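You operate a simulated robot arm through the tools that you are given. There is no shell and no other tool. Be economical: measure what you need, move in short steps, check, and stop when the job is done.

You run a simulated robot arm. Do the job below in one go: nothing can be reset, and whatever is moved stays where it is left.

TASK
Take the teal drum roller and put it on the small grey panel.

The check looks at the end state, three seconds after you hand in, the way a careful person would. Anything else that was tipped, shoved, dropped, spilled or broken makes it a failure.

THE ROBOT
A 6-joint arm with a two-finger parallel gripper, fixed in place. Base frame: the origin is at the foot of the arm, x ahead of it, y to its left, z up; the work surface is at about z = 0. Lengths are in cm, angles in rad, forces in N, time in s.
With the tool pointing down near the work surface it reaches from about 18 to 46 cm from the base axis. Its first joint turns from -1.222 to 1.222 rad. Payload 1.9 kg.
The tool frame sits at the grasp point between the pads (the TCP): z along the fingers, y along the line on which they close. The tips reach 2.3 cm beyond it. The gripper opens to 9.4 cm. The fingers are 3.8 cm wide and 1 cm thick; the gripper's body (5.4 by 9.6 cm) begins 3.9 cm behind the TCP.
Orientation is that of the tool frame in the base frame, as a unit quaternion [w, x, y, z]. With the fingers straight down and closing along the base's y, the tool's x points along the base's -x, its y along +y and its z along -z.

THE INTERFACE
- The arm moves only by the tool move_arm. Its argument "increments" is a list of rows, each a list of 5 numbers: the shift along the base's x, y, z in mm, then the turn about the base's z in rad, then the finger opening in mm, from 0 to 94. In form: [[x, y, z, yaw, jaw], ...]. A call has 1 to 10 rows; each row shifts and turns the commanded pose from where the row before left it. Rows are played at 5 a second. More than 5 cm and 0.15 rad between two rows, or a gripper value outside its range, and nothing of the call is played. A pose out of reach is approached as far as the arm can. The call stops where the force on the tool passes 40 N (or 10 N more than at its start, if that is more) or the arm is blocked; 0.2 s more then pass. The fingers move at their own pace (about 10.8 cm/s each) and stop on an object; they squeeze with about 30 N. The grip force told is the motor's: it shows also when the fingers shut on nothing. Time passes only in rows, and 0.2 s behind the last, so rows that do not move let the fingers close. The reply holds the time, the measured pose of the TCP, the force on the tool along the base axes, the opening and the grip force, in the units named above and with some noise, and new pictures: "show" is both (left out), scene, wrist or none.
- Cameras (640 x 400 px; columns grow to the right, rows downward): "scene" is fixed at [2.82, 29.32, 42.97]; the picture's right is [-0.95, -0.31, 0.00], its down [-0.16, 0.48, -0.86] and it looks along [0.27, -0.82, -0.51] (base axes); focal length 367 px, centre (320, 200). "wrist" rides on the gripper at [-3.9, 0, -4.4] in the tool frame; the picture's right is [0.00, -1.00, 0.00], its down [0.97, 0.00, -0.24] and it looks along [0.24, 0.00, 0.97] (tool axes); focal length 218 px, centre (320, 200).
- measure_at(camera, pixels): there is no depth. For up to 12 entries [column, row, z] of the newest picture of that camera ("zoom" is the newest enlarged one), the place [x, y] in the base frame at which the ray of that pixel passes the height z, good to about 0.3 cm. No time passes.
- enlarge(camera, box): a new picture of the part [left, top, right, bottom] of that camera's present view, enlarged. No time passes.
- hand_in(): hands the job in; it is judged then, once.

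Work in short steps. Measure before you move; look again where a grasp or a placing could have gone wrong, and mend it. You have 60 turns and 120 pictures in all, those below and enlarged ones among them. Open the gripper and draw the arm clear of the work before you hand the job in, unless the task says otherwise; then end with one line.

The tools are called after "Emit:" as name(argument=value, ...) on one line, values as JSON. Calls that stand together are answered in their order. move_arm: Moves the arm, as the interface text tells. Its arguments: {"type":"object","properties":{"increments":{"type":"array","items":{"type":"array","items":{"type":"number"}}},"show":{"type":"string","enum":["both","scene","wrist","none"]}},"required":["increments"]} The other tools are called the same way: measure_at (camera, pixels) gives the place at which the rays of pixels pass given heights; enlarge (camera, box) takes an enlarged picture of a part of a camera's view; hand_in () hands the job in.

At the start:

```text
time_s: 0.0
tool_pos: [31.35, -14.6, 24.82]
tcp_rot: [0.002, 0.0, 1.0, 0.001]
wrist_force: [0.4, -0.3, -0.1]
gripper_width: 9.41
gripper_force: 0.0
```

scene: 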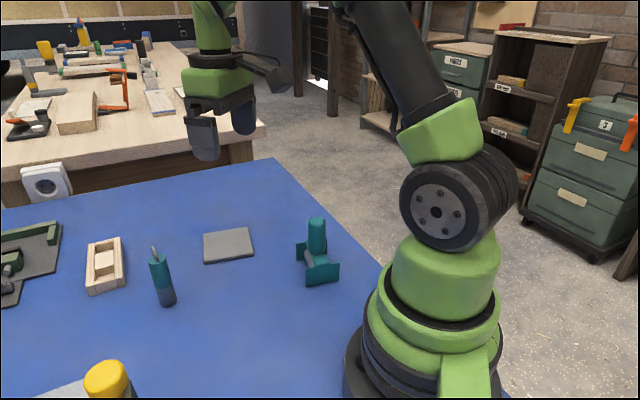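
wrist: 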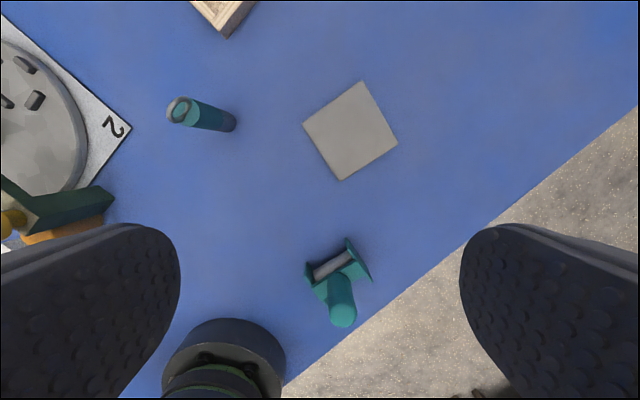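

The teal object at scene (317,255), wrist (338,280), seems to be the roller, and the grey panel is at scene (228,245). I'll enlarge both views.

Emit:
enlarge(camera="scene", box=[190, 190, 370, 310])

Emit:
enlarge(camera="wrist", box=[240, 200, 440, 340])

Emit:
enlarge(camera="scene", box=[0, 200, 240, 400])

Emit:
measure_at(camera="wrist", pixels=[[303, 124, 0.5], [361, 82, 0.5], [397, 143, 0.5], [341, 181, 0.5], [306, 287, 0], [373, 282, 0], [342, 318, 5], [340, 270, 2], [304, 268, 3], [347, 240, 3]])

Emit:
measure_at(camera="scene", pixels=[[204, 263, 0], [254, 256, 0], [250, 229, 0], [205, 235, 0], [307, 286, 0], [339, 281, 0], [317, 222, 7], [317, 222, 5], [297, 260, 0]])

```text
3.33 times, centred on (280, 250) of scene
```

zoom: 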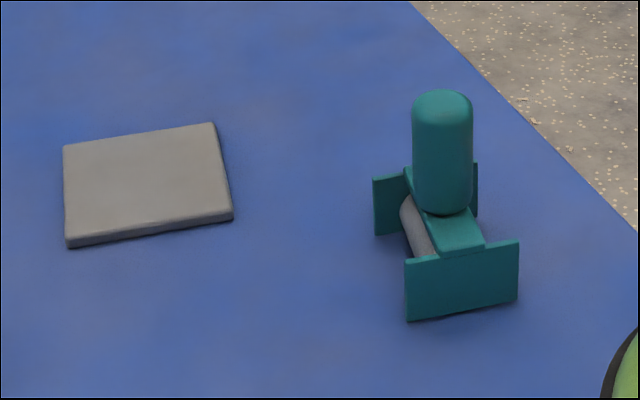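

```text
2.86 times, centred on (340, 270) of wrist
```

zoom: 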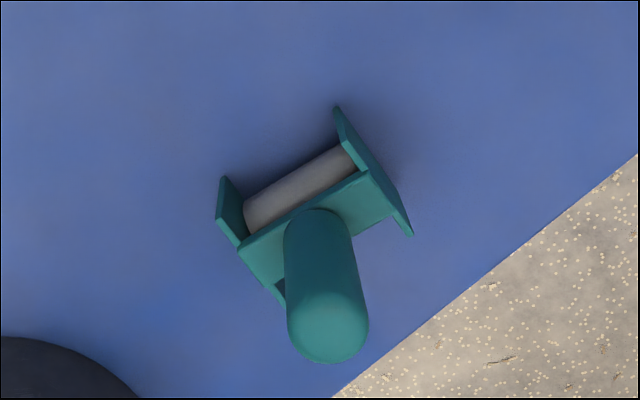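

```text
2.00 times, centred on (120, 300) of scene
```

zoom: 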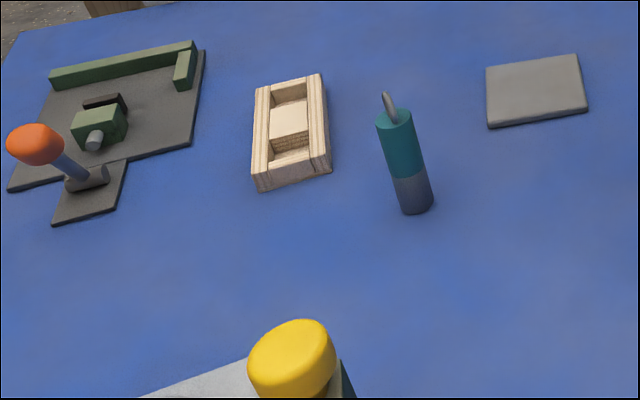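

```text
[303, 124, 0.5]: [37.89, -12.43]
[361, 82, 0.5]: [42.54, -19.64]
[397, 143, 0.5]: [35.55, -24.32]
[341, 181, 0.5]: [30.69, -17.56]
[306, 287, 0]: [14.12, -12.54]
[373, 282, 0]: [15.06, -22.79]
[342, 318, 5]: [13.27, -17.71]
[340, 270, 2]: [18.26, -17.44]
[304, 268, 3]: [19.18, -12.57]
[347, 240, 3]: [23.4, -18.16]
```

```text
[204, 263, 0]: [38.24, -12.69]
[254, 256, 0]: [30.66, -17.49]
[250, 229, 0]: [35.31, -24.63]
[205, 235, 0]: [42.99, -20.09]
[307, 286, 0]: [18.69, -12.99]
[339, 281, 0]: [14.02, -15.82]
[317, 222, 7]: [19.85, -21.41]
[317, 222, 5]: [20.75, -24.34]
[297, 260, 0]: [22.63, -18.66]
```

The roller stands on its cheeks with its handle vertical. Its centre is about (18.4,-17.2) and the handle top is at z≈10. The panel centre is about (36.7,-18.6), and its edges already line up with the roller. I'll move above the handle and look.

Emit:
move_arm(increments=[[-30, -6, -10, 0, 94], [-35, -7, -10, 0, 94], [-35, -7, -20, 0, 94], [-29, -6, -28, 0, 94], [0, 0, 0, 0, 94]])

```text
time_s: 1.2
tool_pos: [18.39, -17.28, 17.89]
tcp_rot: [0.002, -0.001, 1.0, 0.001]
wrist_force: [0.0, 0.9, -0.2]
gripper_width: 9.43
gripper_force: 0.1
```

scene: 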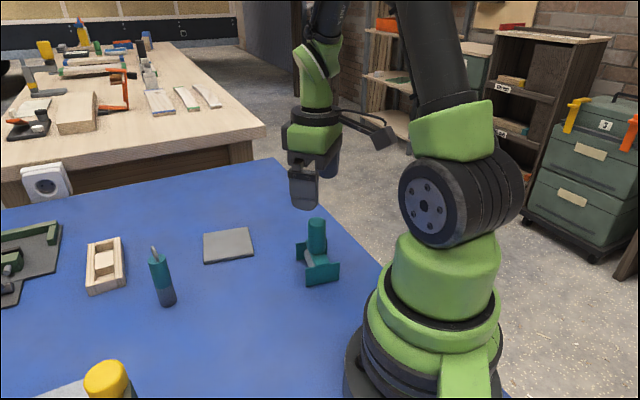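
wrist: 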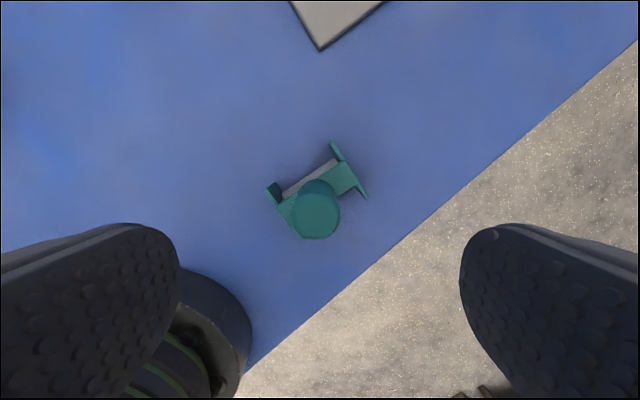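

The handle top is centred at wrist (316,213). I'll measure the roller from this closer view.

Emit:
measure_at(camera="wrist", pixels=[[316, 213, 9.5], [316, 213, 8], [266, 188, 3], [331, 143, 3], [367, 198, 3], [303, 238, 3], [319, 51, 0]])

Emit:
enlarge(camera="wrist", box=[240, 120, 400, 260])

Emit:
enlarge(camera="scene", box=[270, 190, 370, 290])

```text
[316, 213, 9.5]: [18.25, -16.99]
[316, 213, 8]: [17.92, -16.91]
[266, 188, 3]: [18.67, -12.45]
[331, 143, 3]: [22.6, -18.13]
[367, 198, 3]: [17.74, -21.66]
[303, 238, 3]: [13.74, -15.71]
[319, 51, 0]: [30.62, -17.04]
```

```text
2.86 times, centred on (320, 190) of wrist
```

zoom: 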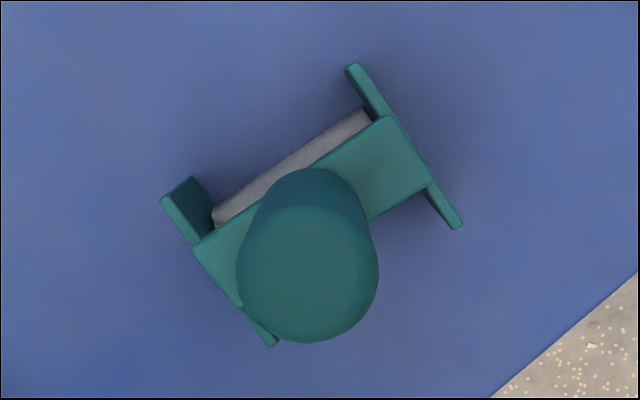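

```text
4.00 times, centred on (320, 240) of scene
```

zoom: 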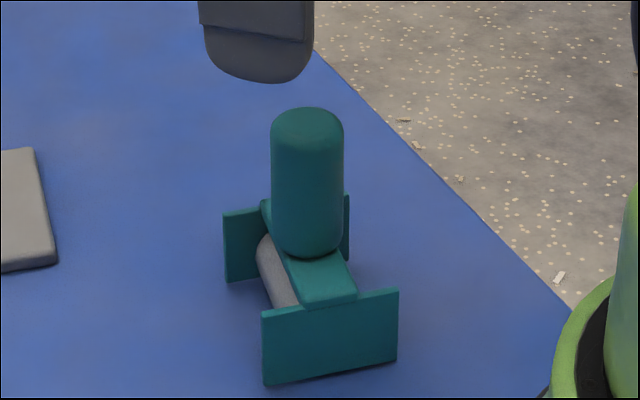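

The roller centre and the handle axis agree at about (18.2,-17.0). I'll go down around the handle to z≈7.4, with the tips at about 5.1, above the bridge.

Emit:
move_arm(increments=[[-2, 3, -30, 0, 94], [0, 0, -30, 0, 94], [0, 0, -25, 0, 94], [0, 0, -20, 0, 94], [0, 0, 0, 0, 94]])

```text
time_s: 2.4
tool_pos: [18.25, -16.88, 7.35]
tcp_rot: [0.002, -0.001, 1.0, 0.001]
wrist_force: [-0.4, -0.1, -1.0]
gripper_width: 9.41
gripper_force: 0.1
```

scene: 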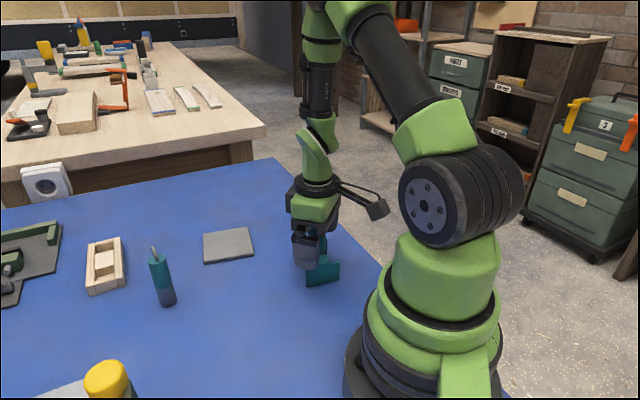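
wrist: 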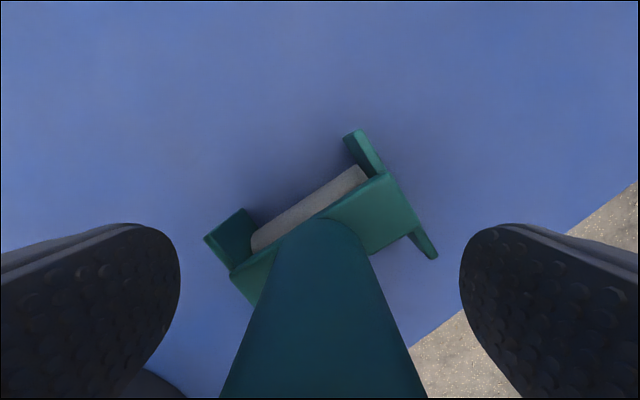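

The handle is centred between the pads at wrist (320,300), so I'll close on it.

Emit:
move_arm(increments=[[0, 0, 0, 0, 40], [0, 0, 0, 0, 20], [0, 0, 0, 0, 10], [0, 0, 0, 0, 10]], show="wrist")

```text
time_s: 3.4
tool_pos: [18.21, -16.78, 7.52]
tcp_rot: [0.001, 0.0, 1.0, 0.001]
wrist_force: [-0.7, -0.2, 0.2]
gripper_width: 2.93
gripper_force: 30.0
```

wrist: 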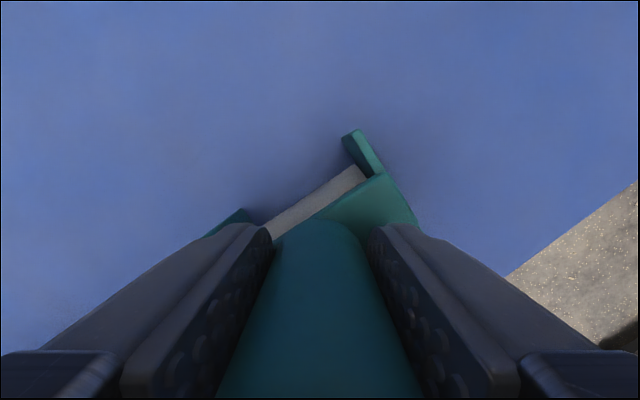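

The handle is held at a width of 2.93. I'll lift it straight up 6 cm and check.

Emit:
move_arm(increments=[[0, 0, 10, 0, 10], [0, 0, 20, 0, 10], [0, 0, 30, 0, 10], [0, 0, 0, 0, 10]])

```text
time_s: 4.4
tool_pos: [18.29, -16.96, 13.52]
tcp_rot: [0.001, 0.0, 1.0, 0.001]
wrist_force: [-0.8, 0.1, -1.4]
gripper_width: 2.91
gripper_force: 30.1
```

scene: 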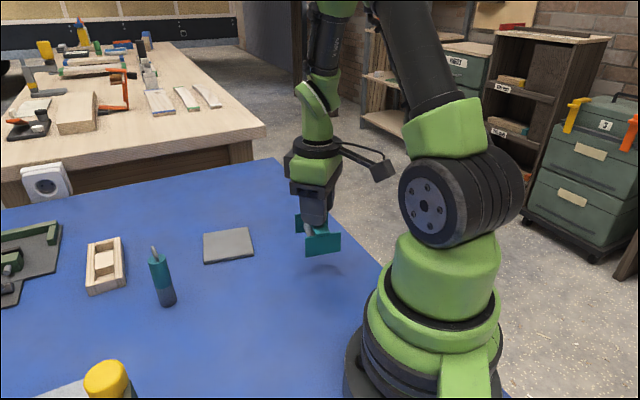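
wrist: 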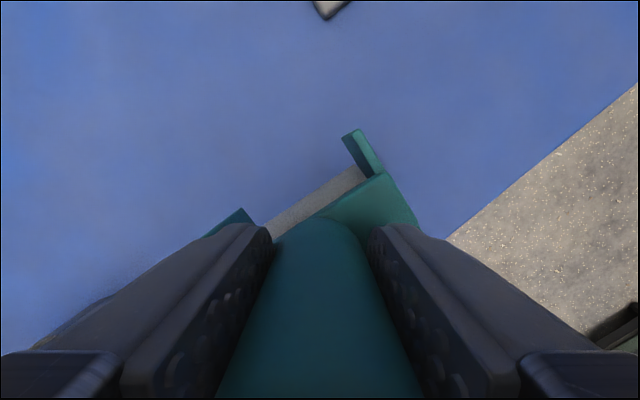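

The roller is hanging level and hasn't shifted in the grip. I'll carry it to above the panel centre at (36.7,-18.5).

Emit:
move_arm(increments=[[25, -2, 0, 0, 10], [35, -3, 0, 0, 10], [40, -3, 0, 0, 10], [40, -3, 0, 0, 10], [30, -3, 0, 0, 10], [14, -1, 0, 0, 10], [0, 0, 0, 0, 10]])

```text
time_s: 6.0
tool_pos: [36.62, -18.38, 13.56]
tcp_rot: [0.0, -0.001, 1.0, 0.001]
wrist_force: [0.2, 0.2, -1.8]
gripper_width: 2.91
gripper_force: 30.2
```

scene: 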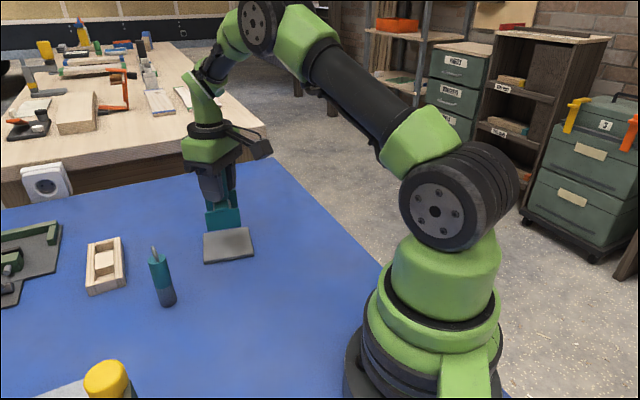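
wrist: 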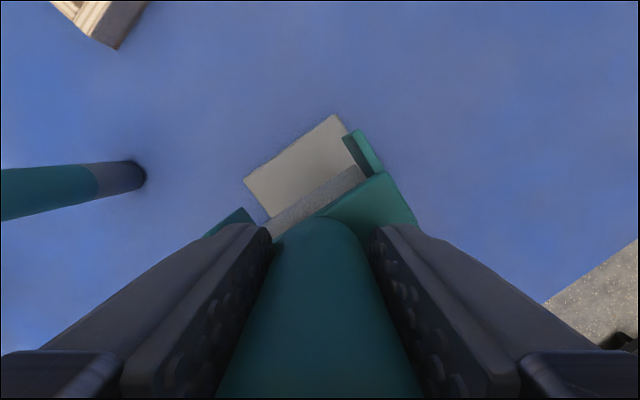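

The roller is over the panel. I'll check the panel corners at wrist (245,181) and (337,114) before lowering.

Emit:
measure_at(camera="wrist", pixels=[[245, 181, 0.8], [337, 114, 0.8]])

Emit:
measure_at(camera="scene", pixels=[[204, 261, 0.6], [254, 254, 0.6], [207, 232, 6.9], [240, 226, 6.9], [207, 232, 6.2], [240, 226, 6.2]])

Emit:
enlarge(camera="scene", box=[180, 160, 280, 280])

```text
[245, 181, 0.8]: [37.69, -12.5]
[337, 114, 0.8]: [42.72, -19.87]
```

```text
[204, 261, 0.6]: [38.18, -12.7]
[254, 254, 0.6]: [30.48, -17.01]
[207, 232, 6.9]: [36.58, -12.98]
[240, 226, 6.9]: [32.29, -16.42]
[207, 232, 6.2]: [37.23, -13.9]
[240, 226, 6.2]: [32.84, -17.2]
```

```text
3.33 times, centred on (230, 220) of scene
```

zoom: 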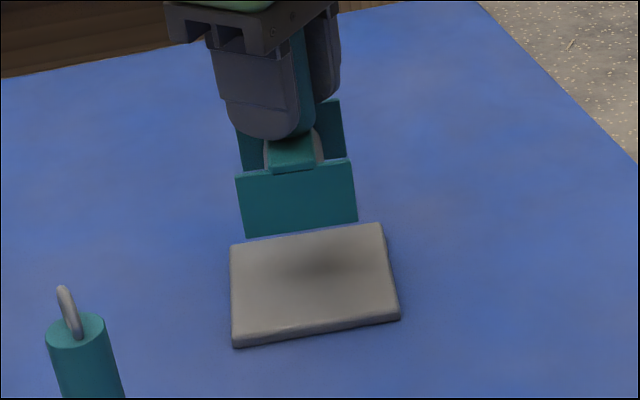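

The corners confirm the target and the roller's shadow falls centrally on the panel. I'll lower it 4.5 cm, to just above the panel top.

Emit:
move_arm(increments=[[0, -1, -20, 0, 10], [0, 0, -15, 0, 10], [0, 0, -10, 0, 10], [0, 0, 0, 0, 10]])

```text
time_s: 7.0
tool_pos: [36.66, -18.52, 9.17]
tcp_rot: [0.002, -0.001, 1.0, 0.001]
wrist_force: [-0.4, -0.4, -1.2]
gripper_width: 2.94
gripper_force: 30.2
```

scene: 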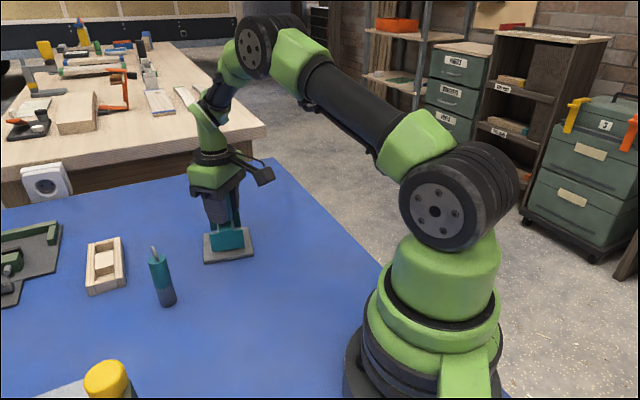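
wrist: 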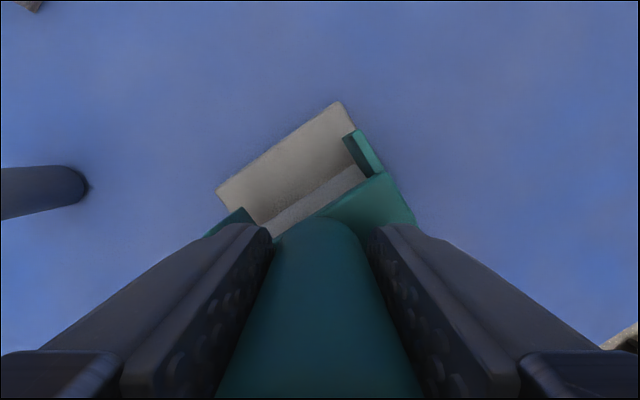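

The tool force is still about −1 N, so there's no contact yet. I'll lower in small steps.

Emit:
move_arm(increments=[[0, 0, -2, 0, 10], [0, 0, -2, 0, 10], [0, 0, -1, 0, 10], [0, 0, 0, 0, 10]])

Emit:
enlarge(camera="scene", box=[180, 190, 280, 280])

```text
time_s: 8.0
tool_pos: [36.62, -18.65, 8.55]
tcp_rot: [0.002, 0.0, 1.0, 0.001]
wrist_force: [-0.2, 0.1, -1.2]
gripper_width: 2.89
gripper_force: 29.7
```

scene: 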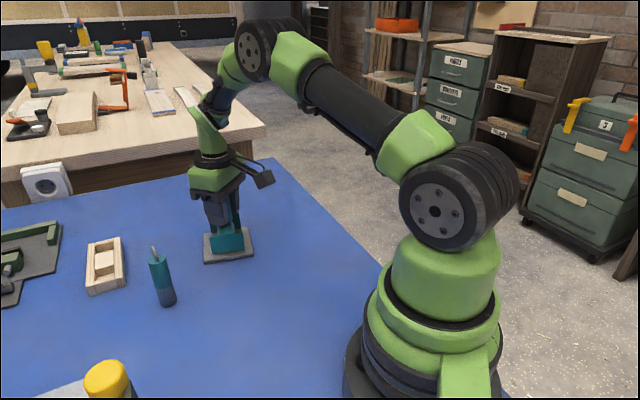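
wrist: 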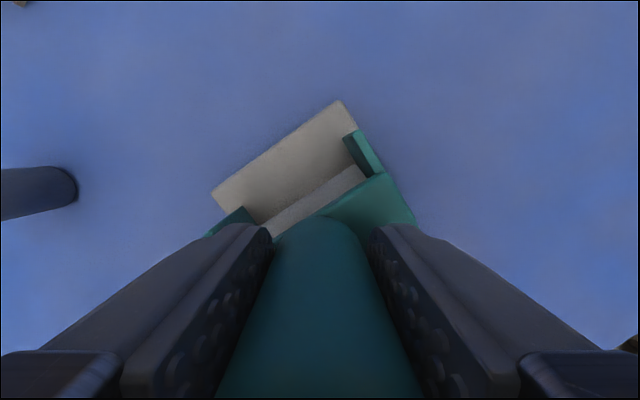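

```text
4.44 times, centred on (230, 235) of scene
```

zoom: 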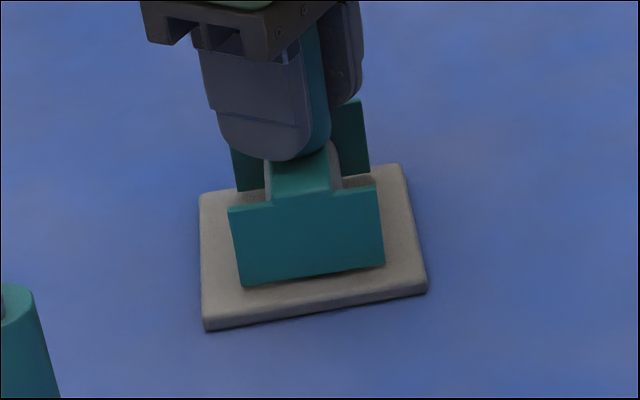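

It sits well inside the panel but is still slightly above it, as a thin shadow shows under the cheek. I'll go on in 1 mm steps.

Emit:
move_arm(increments=[[0, 0, -1, 0, 10], [0, 0, -1, 0, 10], [0, 0, 0, 0, 10]], show="none")

Emit:
enlarge(camera="scene", box=[180, 190, 280, 280])

```text
time_s: 8.8
tool_pos: [36.67, -18.58, 8.34]
tcp_rot: [0.003, -0.001, 1.0, 0.0]
wrist_force: [0.0, 3.2, 24.7]
gripper_width: 2.93
gripper_force: 30.5
```

```text
4.44 times, centred on (230, 235) of scene
```

zoom: 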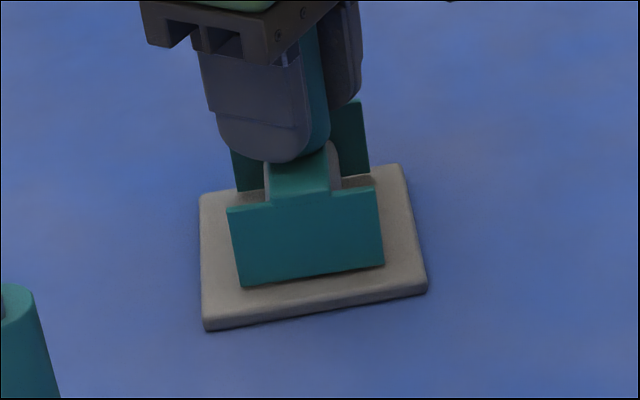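

The force reads 24.7 N, so it is down on the panel. I'll ease up 0.8 mm, then open the fingers slowly.

Emit:
move_arm(increments=[[0, 0, 0.8, 0, 10], [0, 0, 0, 0, 34], [0, 0, 0, 0, 50], [0, 0, 0, 0, 94], [0, 0, 0, 0, 94], [0, 0, 0, 0, 94]])

```text
time_s: 10.2
tool_pos: [36.64, -18.65, 8.43]
tcp_rot: [0.003, -0.001, 1.0, 0.001]
wrist_force: [-0.1, 0.5, -0.1]
gripper_width: 9.4
gripper_force: 0.1
```

scene: 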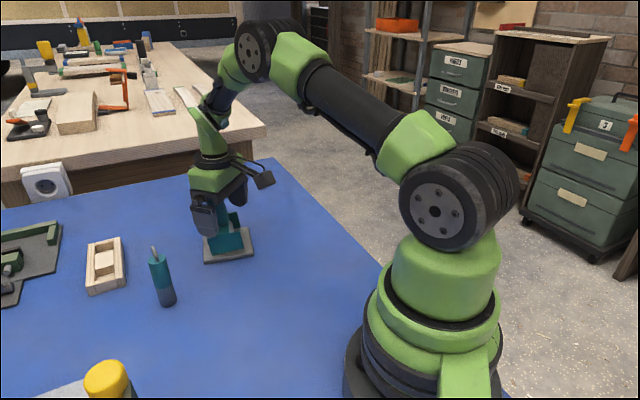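
wrist: 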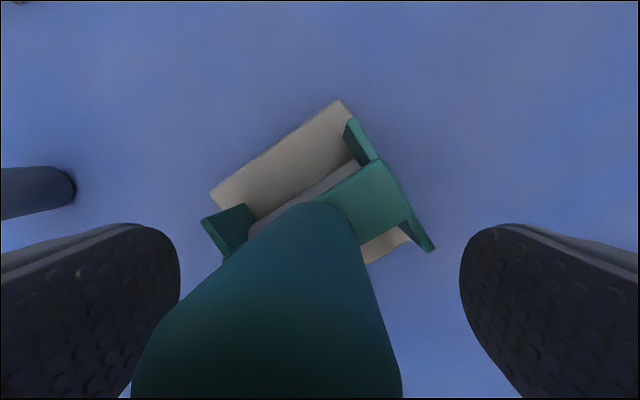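

The fingers are open, but the handle appears to lean left in the wrist view. I'll look closely before moving.

Emit:
enlarge(camera="scene", box=[180, 180, 280, 280])

Emit:
enlarge(camera="wrist", box=[120, 80, 500, 400])

```text
4.00 times, centred on (230, 230) of scene
```

zoom: 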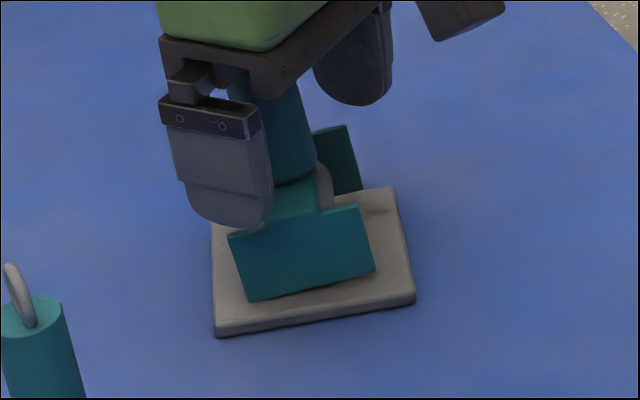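

```text
1.25 times, centred on (310, 240) of wrist
```

zoom: 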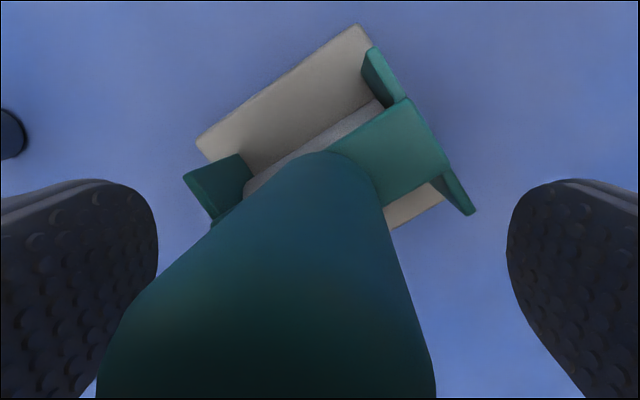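

The roller is tilted, with its far cheek lifted. I'll wait one still row to see whether it's moving or resting against something.

Emit:
move_arm(increments=[[0, 0, 0, 0, 94]])

Emit:
enlarge(camera="scene", box=[180, 180, 280, 280])

```text
time_s: 10.6
tool_pos: [36.54, -18.61, 8.34]
tcp_rot: [0.002, 0.001, 1.0, 0.001]
wrist_force: [-0.5, 0.5, -0.8]
gripper_width: 9.39
gripper_force: 0.1
```

scene: 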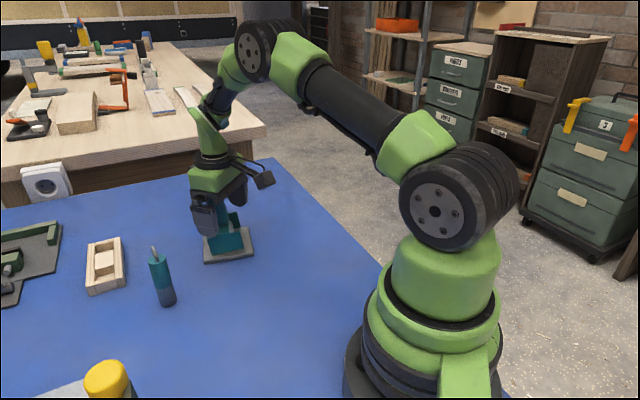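
wrist: 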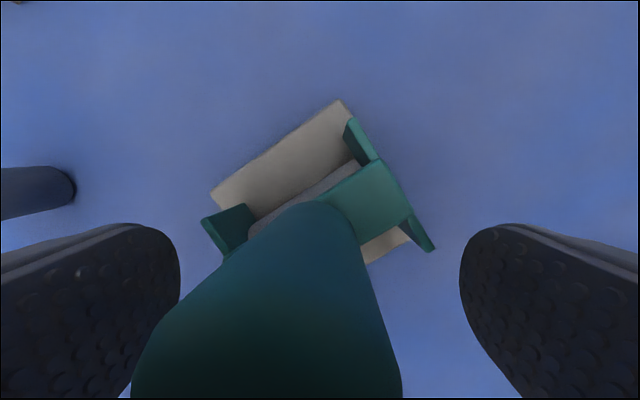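

```text
4.00 times, centred on (230, 230) of scene
```

zoom: 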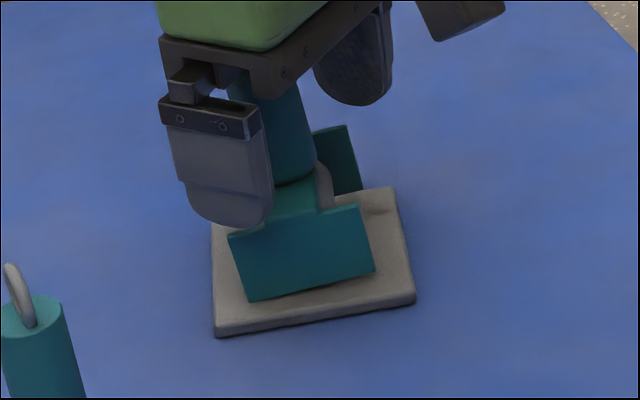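

It's static, leaning towards the left (+y) finger as if clinging to that pad. I'll close gradually to 60 mm to bring it back towards upright and see how it behaves.

Emit:
move_arm(increments=[[0, 0, 0, 0, 84], [0, 0, 0, 0, 76], [0, 0, 0, 0, 68], [0, 0, 0, 0, 60], [0, 0, 0, 0, 60]])

Emit:
enlarge(camera="scene", box=[180, 180, 280, 280])

```text
time_s: 11.8
tool_pos: [36.55, -18.49, 8.44]
tcp_rot: [0.001, 0.0, 1.0, 0.001]
wrist_force: [-0.3, -1.3, 0.2]
gripper_width: 6.02
gripper_force: 0.1
```

scene: 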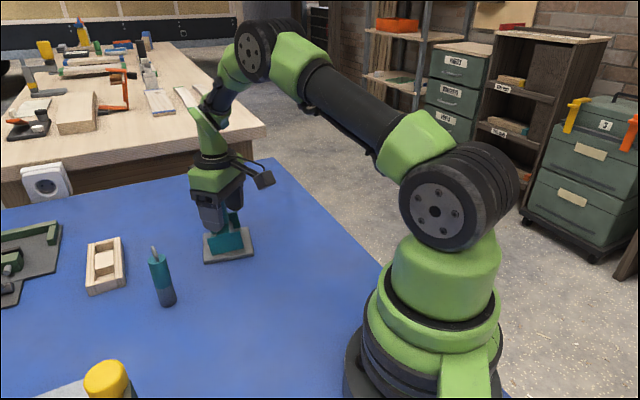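
wrist: 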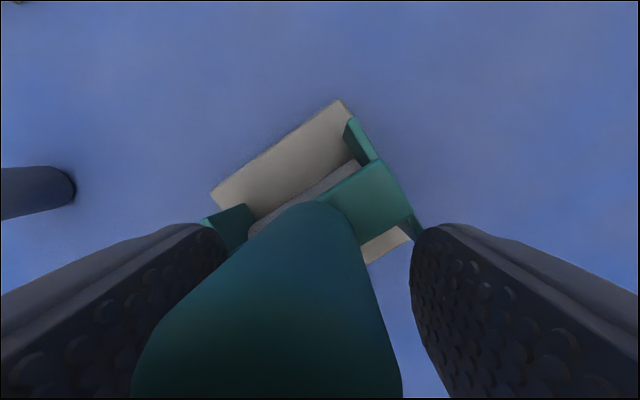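

```text
4.00 times, centred on (230, 230) of scene
```

zoom: 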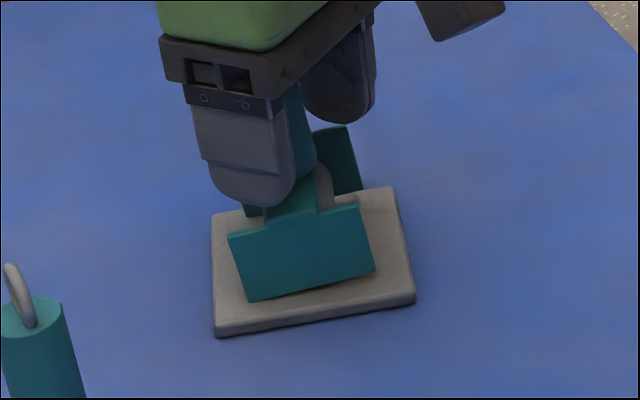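

Moving the fingers didn't change the tilt, so the roller is resting that way on its own. I'll zoom in on the contact with the panel.

Emit:
enlarge(camera="scene", box=[200, 205, 260, 268])

Emit:
enlarge(camera="wrist", box=[190, 90, 450, 280])

```text
6.35 times, centred on (230, 236) of scene
```

zoom: 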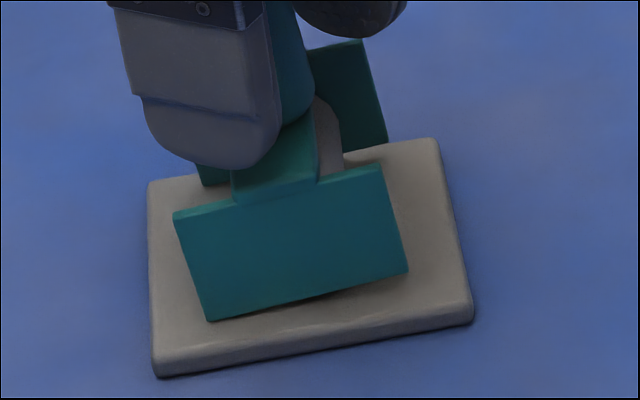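

```text
2.11 times, centred on (320, 185) of wrist
```

zoom: 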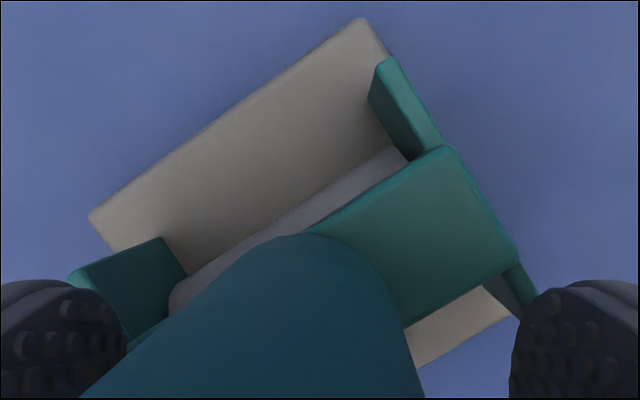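

The cheek's left (+x) corner touches while the right is slightly raised, so it seems to be rocking on its drum, tilted about 6–9°. I'll open fully and lift straight clear to inspect it from above.

Emit:
move_arm(increments=[[0, 0, 0, 0, 94], [0, 0, 0, 0, 94], [0, 0, 20, 0, 94], [0, 0, 30, 0, 94], [0, 0, 40, 0, 94], [0, 0, 0, 0, 94]])

Emit:
enlarge(camera="scene", box=[180, 180, 280, 280])

Emit:
enlarge(camera="wrist", box=[220, 100, 420, 280])

```text
time_s: 13.2
tool_pos: [36.58, -18.42, 17.43]
tcp_rot: [0.002, 0.0, 1.0, 0.001]
wrist_force: [0.3, -0.2, -0.7]
gripper_width: 9.41
gripper_force: 0.2
```

scene: 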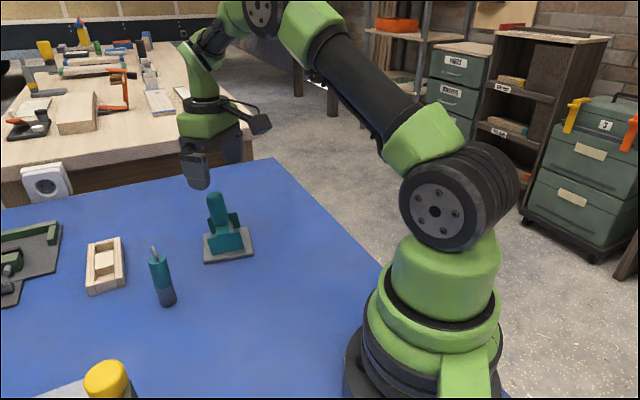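
wrist: 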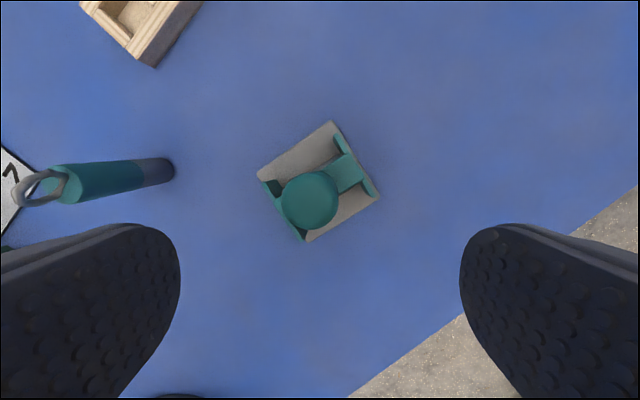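

```text
4.00 times, centred on (230, 230) of scene
```

zoom: 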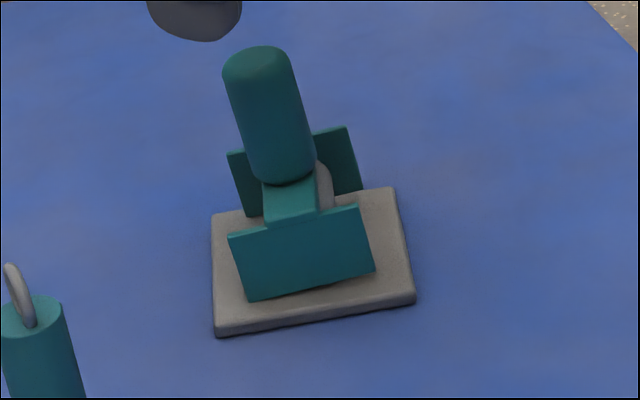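

```text
2.22 times, centred on (320, 190) of wrist
```

zoom: 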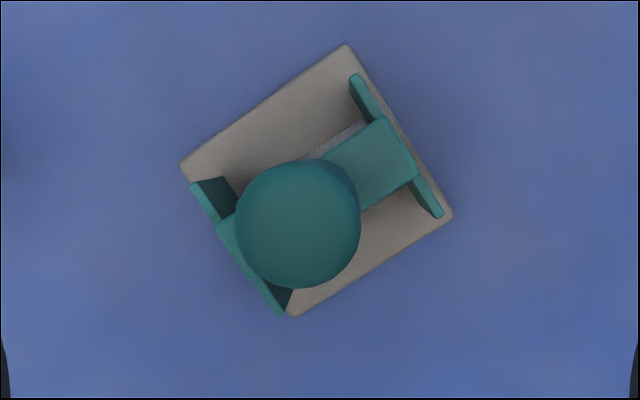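

Emit:
measure_at(camera="wrist", pixels=[[310, 201, 10.5], [264, 183, 3.9], [337, 134, 3.9], [378, 197, 3.9], [305, 241, 3.9], [258, 174, 0.8], [332, 121, 0.8], [381, 196, 0.8], [308, 242, 0.8]])

Emit:
measure_at(camera="scene", pixels=[[243, 255, 0.9], [274, 247, 0.9], [242, 255, 1.2], [204, 263, 0], [254, 256, 0]])

```text
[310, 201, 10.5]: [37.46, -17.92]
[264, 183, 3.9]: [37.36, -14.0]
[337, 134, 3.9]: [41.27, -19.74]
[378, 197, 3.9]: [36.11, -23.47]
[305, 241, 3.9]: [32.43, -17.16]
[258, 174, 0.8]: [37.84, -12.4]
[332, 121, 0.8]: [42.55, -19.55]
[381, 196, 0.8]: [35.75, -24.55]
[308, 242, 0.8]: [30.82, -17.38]
```

```text
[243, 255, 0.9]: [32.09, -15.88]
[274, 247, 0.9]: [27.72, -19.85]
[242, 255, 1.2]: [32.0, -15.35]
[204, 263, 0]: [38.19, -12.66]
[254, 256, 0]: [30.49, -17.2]
```

The roller stands inside the panel's outline. The cheeks centre on (36.8,-18.6) and the panel on (36.7,-18.5), unmoved. The handle leans about 8°, at rest on drum and cheek edges. I'll back the arm off and check that it stays put.

Emit:
move_arm(increments=[[0, 0, 40, 0, 94], [-20, 0, 40, 0, 94], [-30, 10, 0, 0, 94], [-40, 10, 0, 0, 94], [0, 0, 0, 0, 94], [0, 0, 0, 0, 94], [0, 0, 0, 0, 94], [0, 0, 0, 0, 94]])

Emit:
enlarge(camera="scene", box=[180, 180, 280, 280])

Emit:
enlarge(camera="wrist", box=[220, 20, 420, 160])

```text
time_s: 15.0
tool_pos: [27.6, -16.35, 25.29]
tcp_rot: [0.002, -0.002, 1.0, 0.001]
wrist_force: [-0.7, -0.3, -0.5]
gripper_width: 9.42
gripper_force: 0.0
```

scene: 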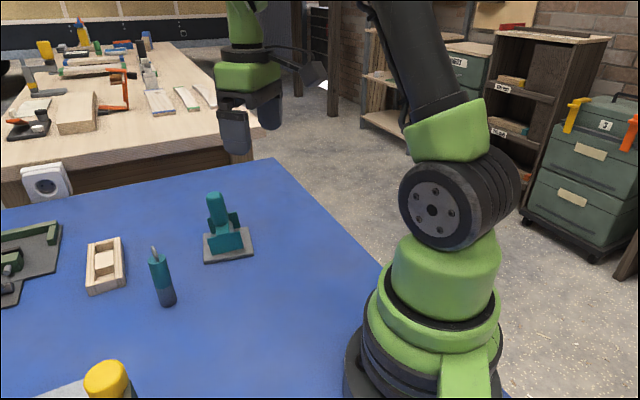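
wrist: 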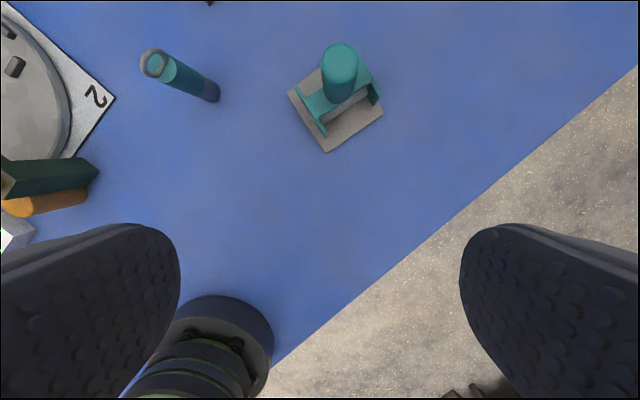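

```text
4.00 times, centred on (230, 230) of scene
```

zoom: 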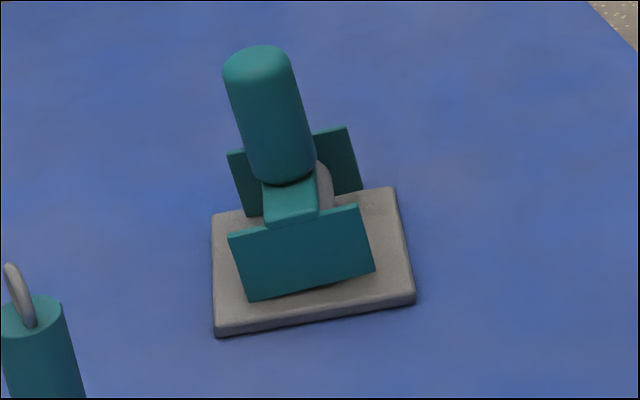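

```text
2.86 times, centred on (320, 90) of wrist
```

zoom: 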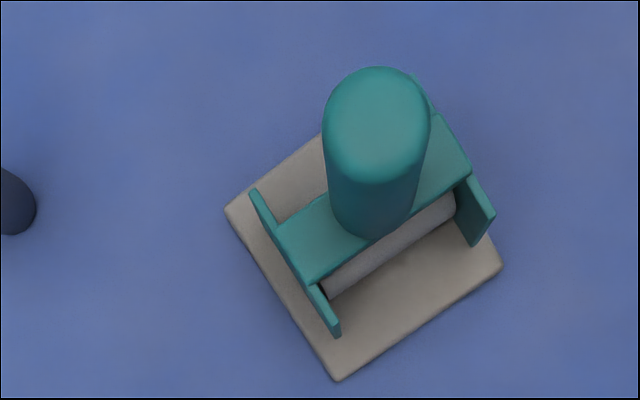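

The roller hasn't changed since release. It's at rest, wholly on the panel, nothing else has moved and the arm is clear, so I'm handing in.

Emit:
hand_in()

```text
The job is handed in.
```

The teal drum roller is on the small grey panel, released and at rest inside its edges, but its handle leans about 8° where it stood upright on the table; nothing else looks disturbed, and the arm is clear.
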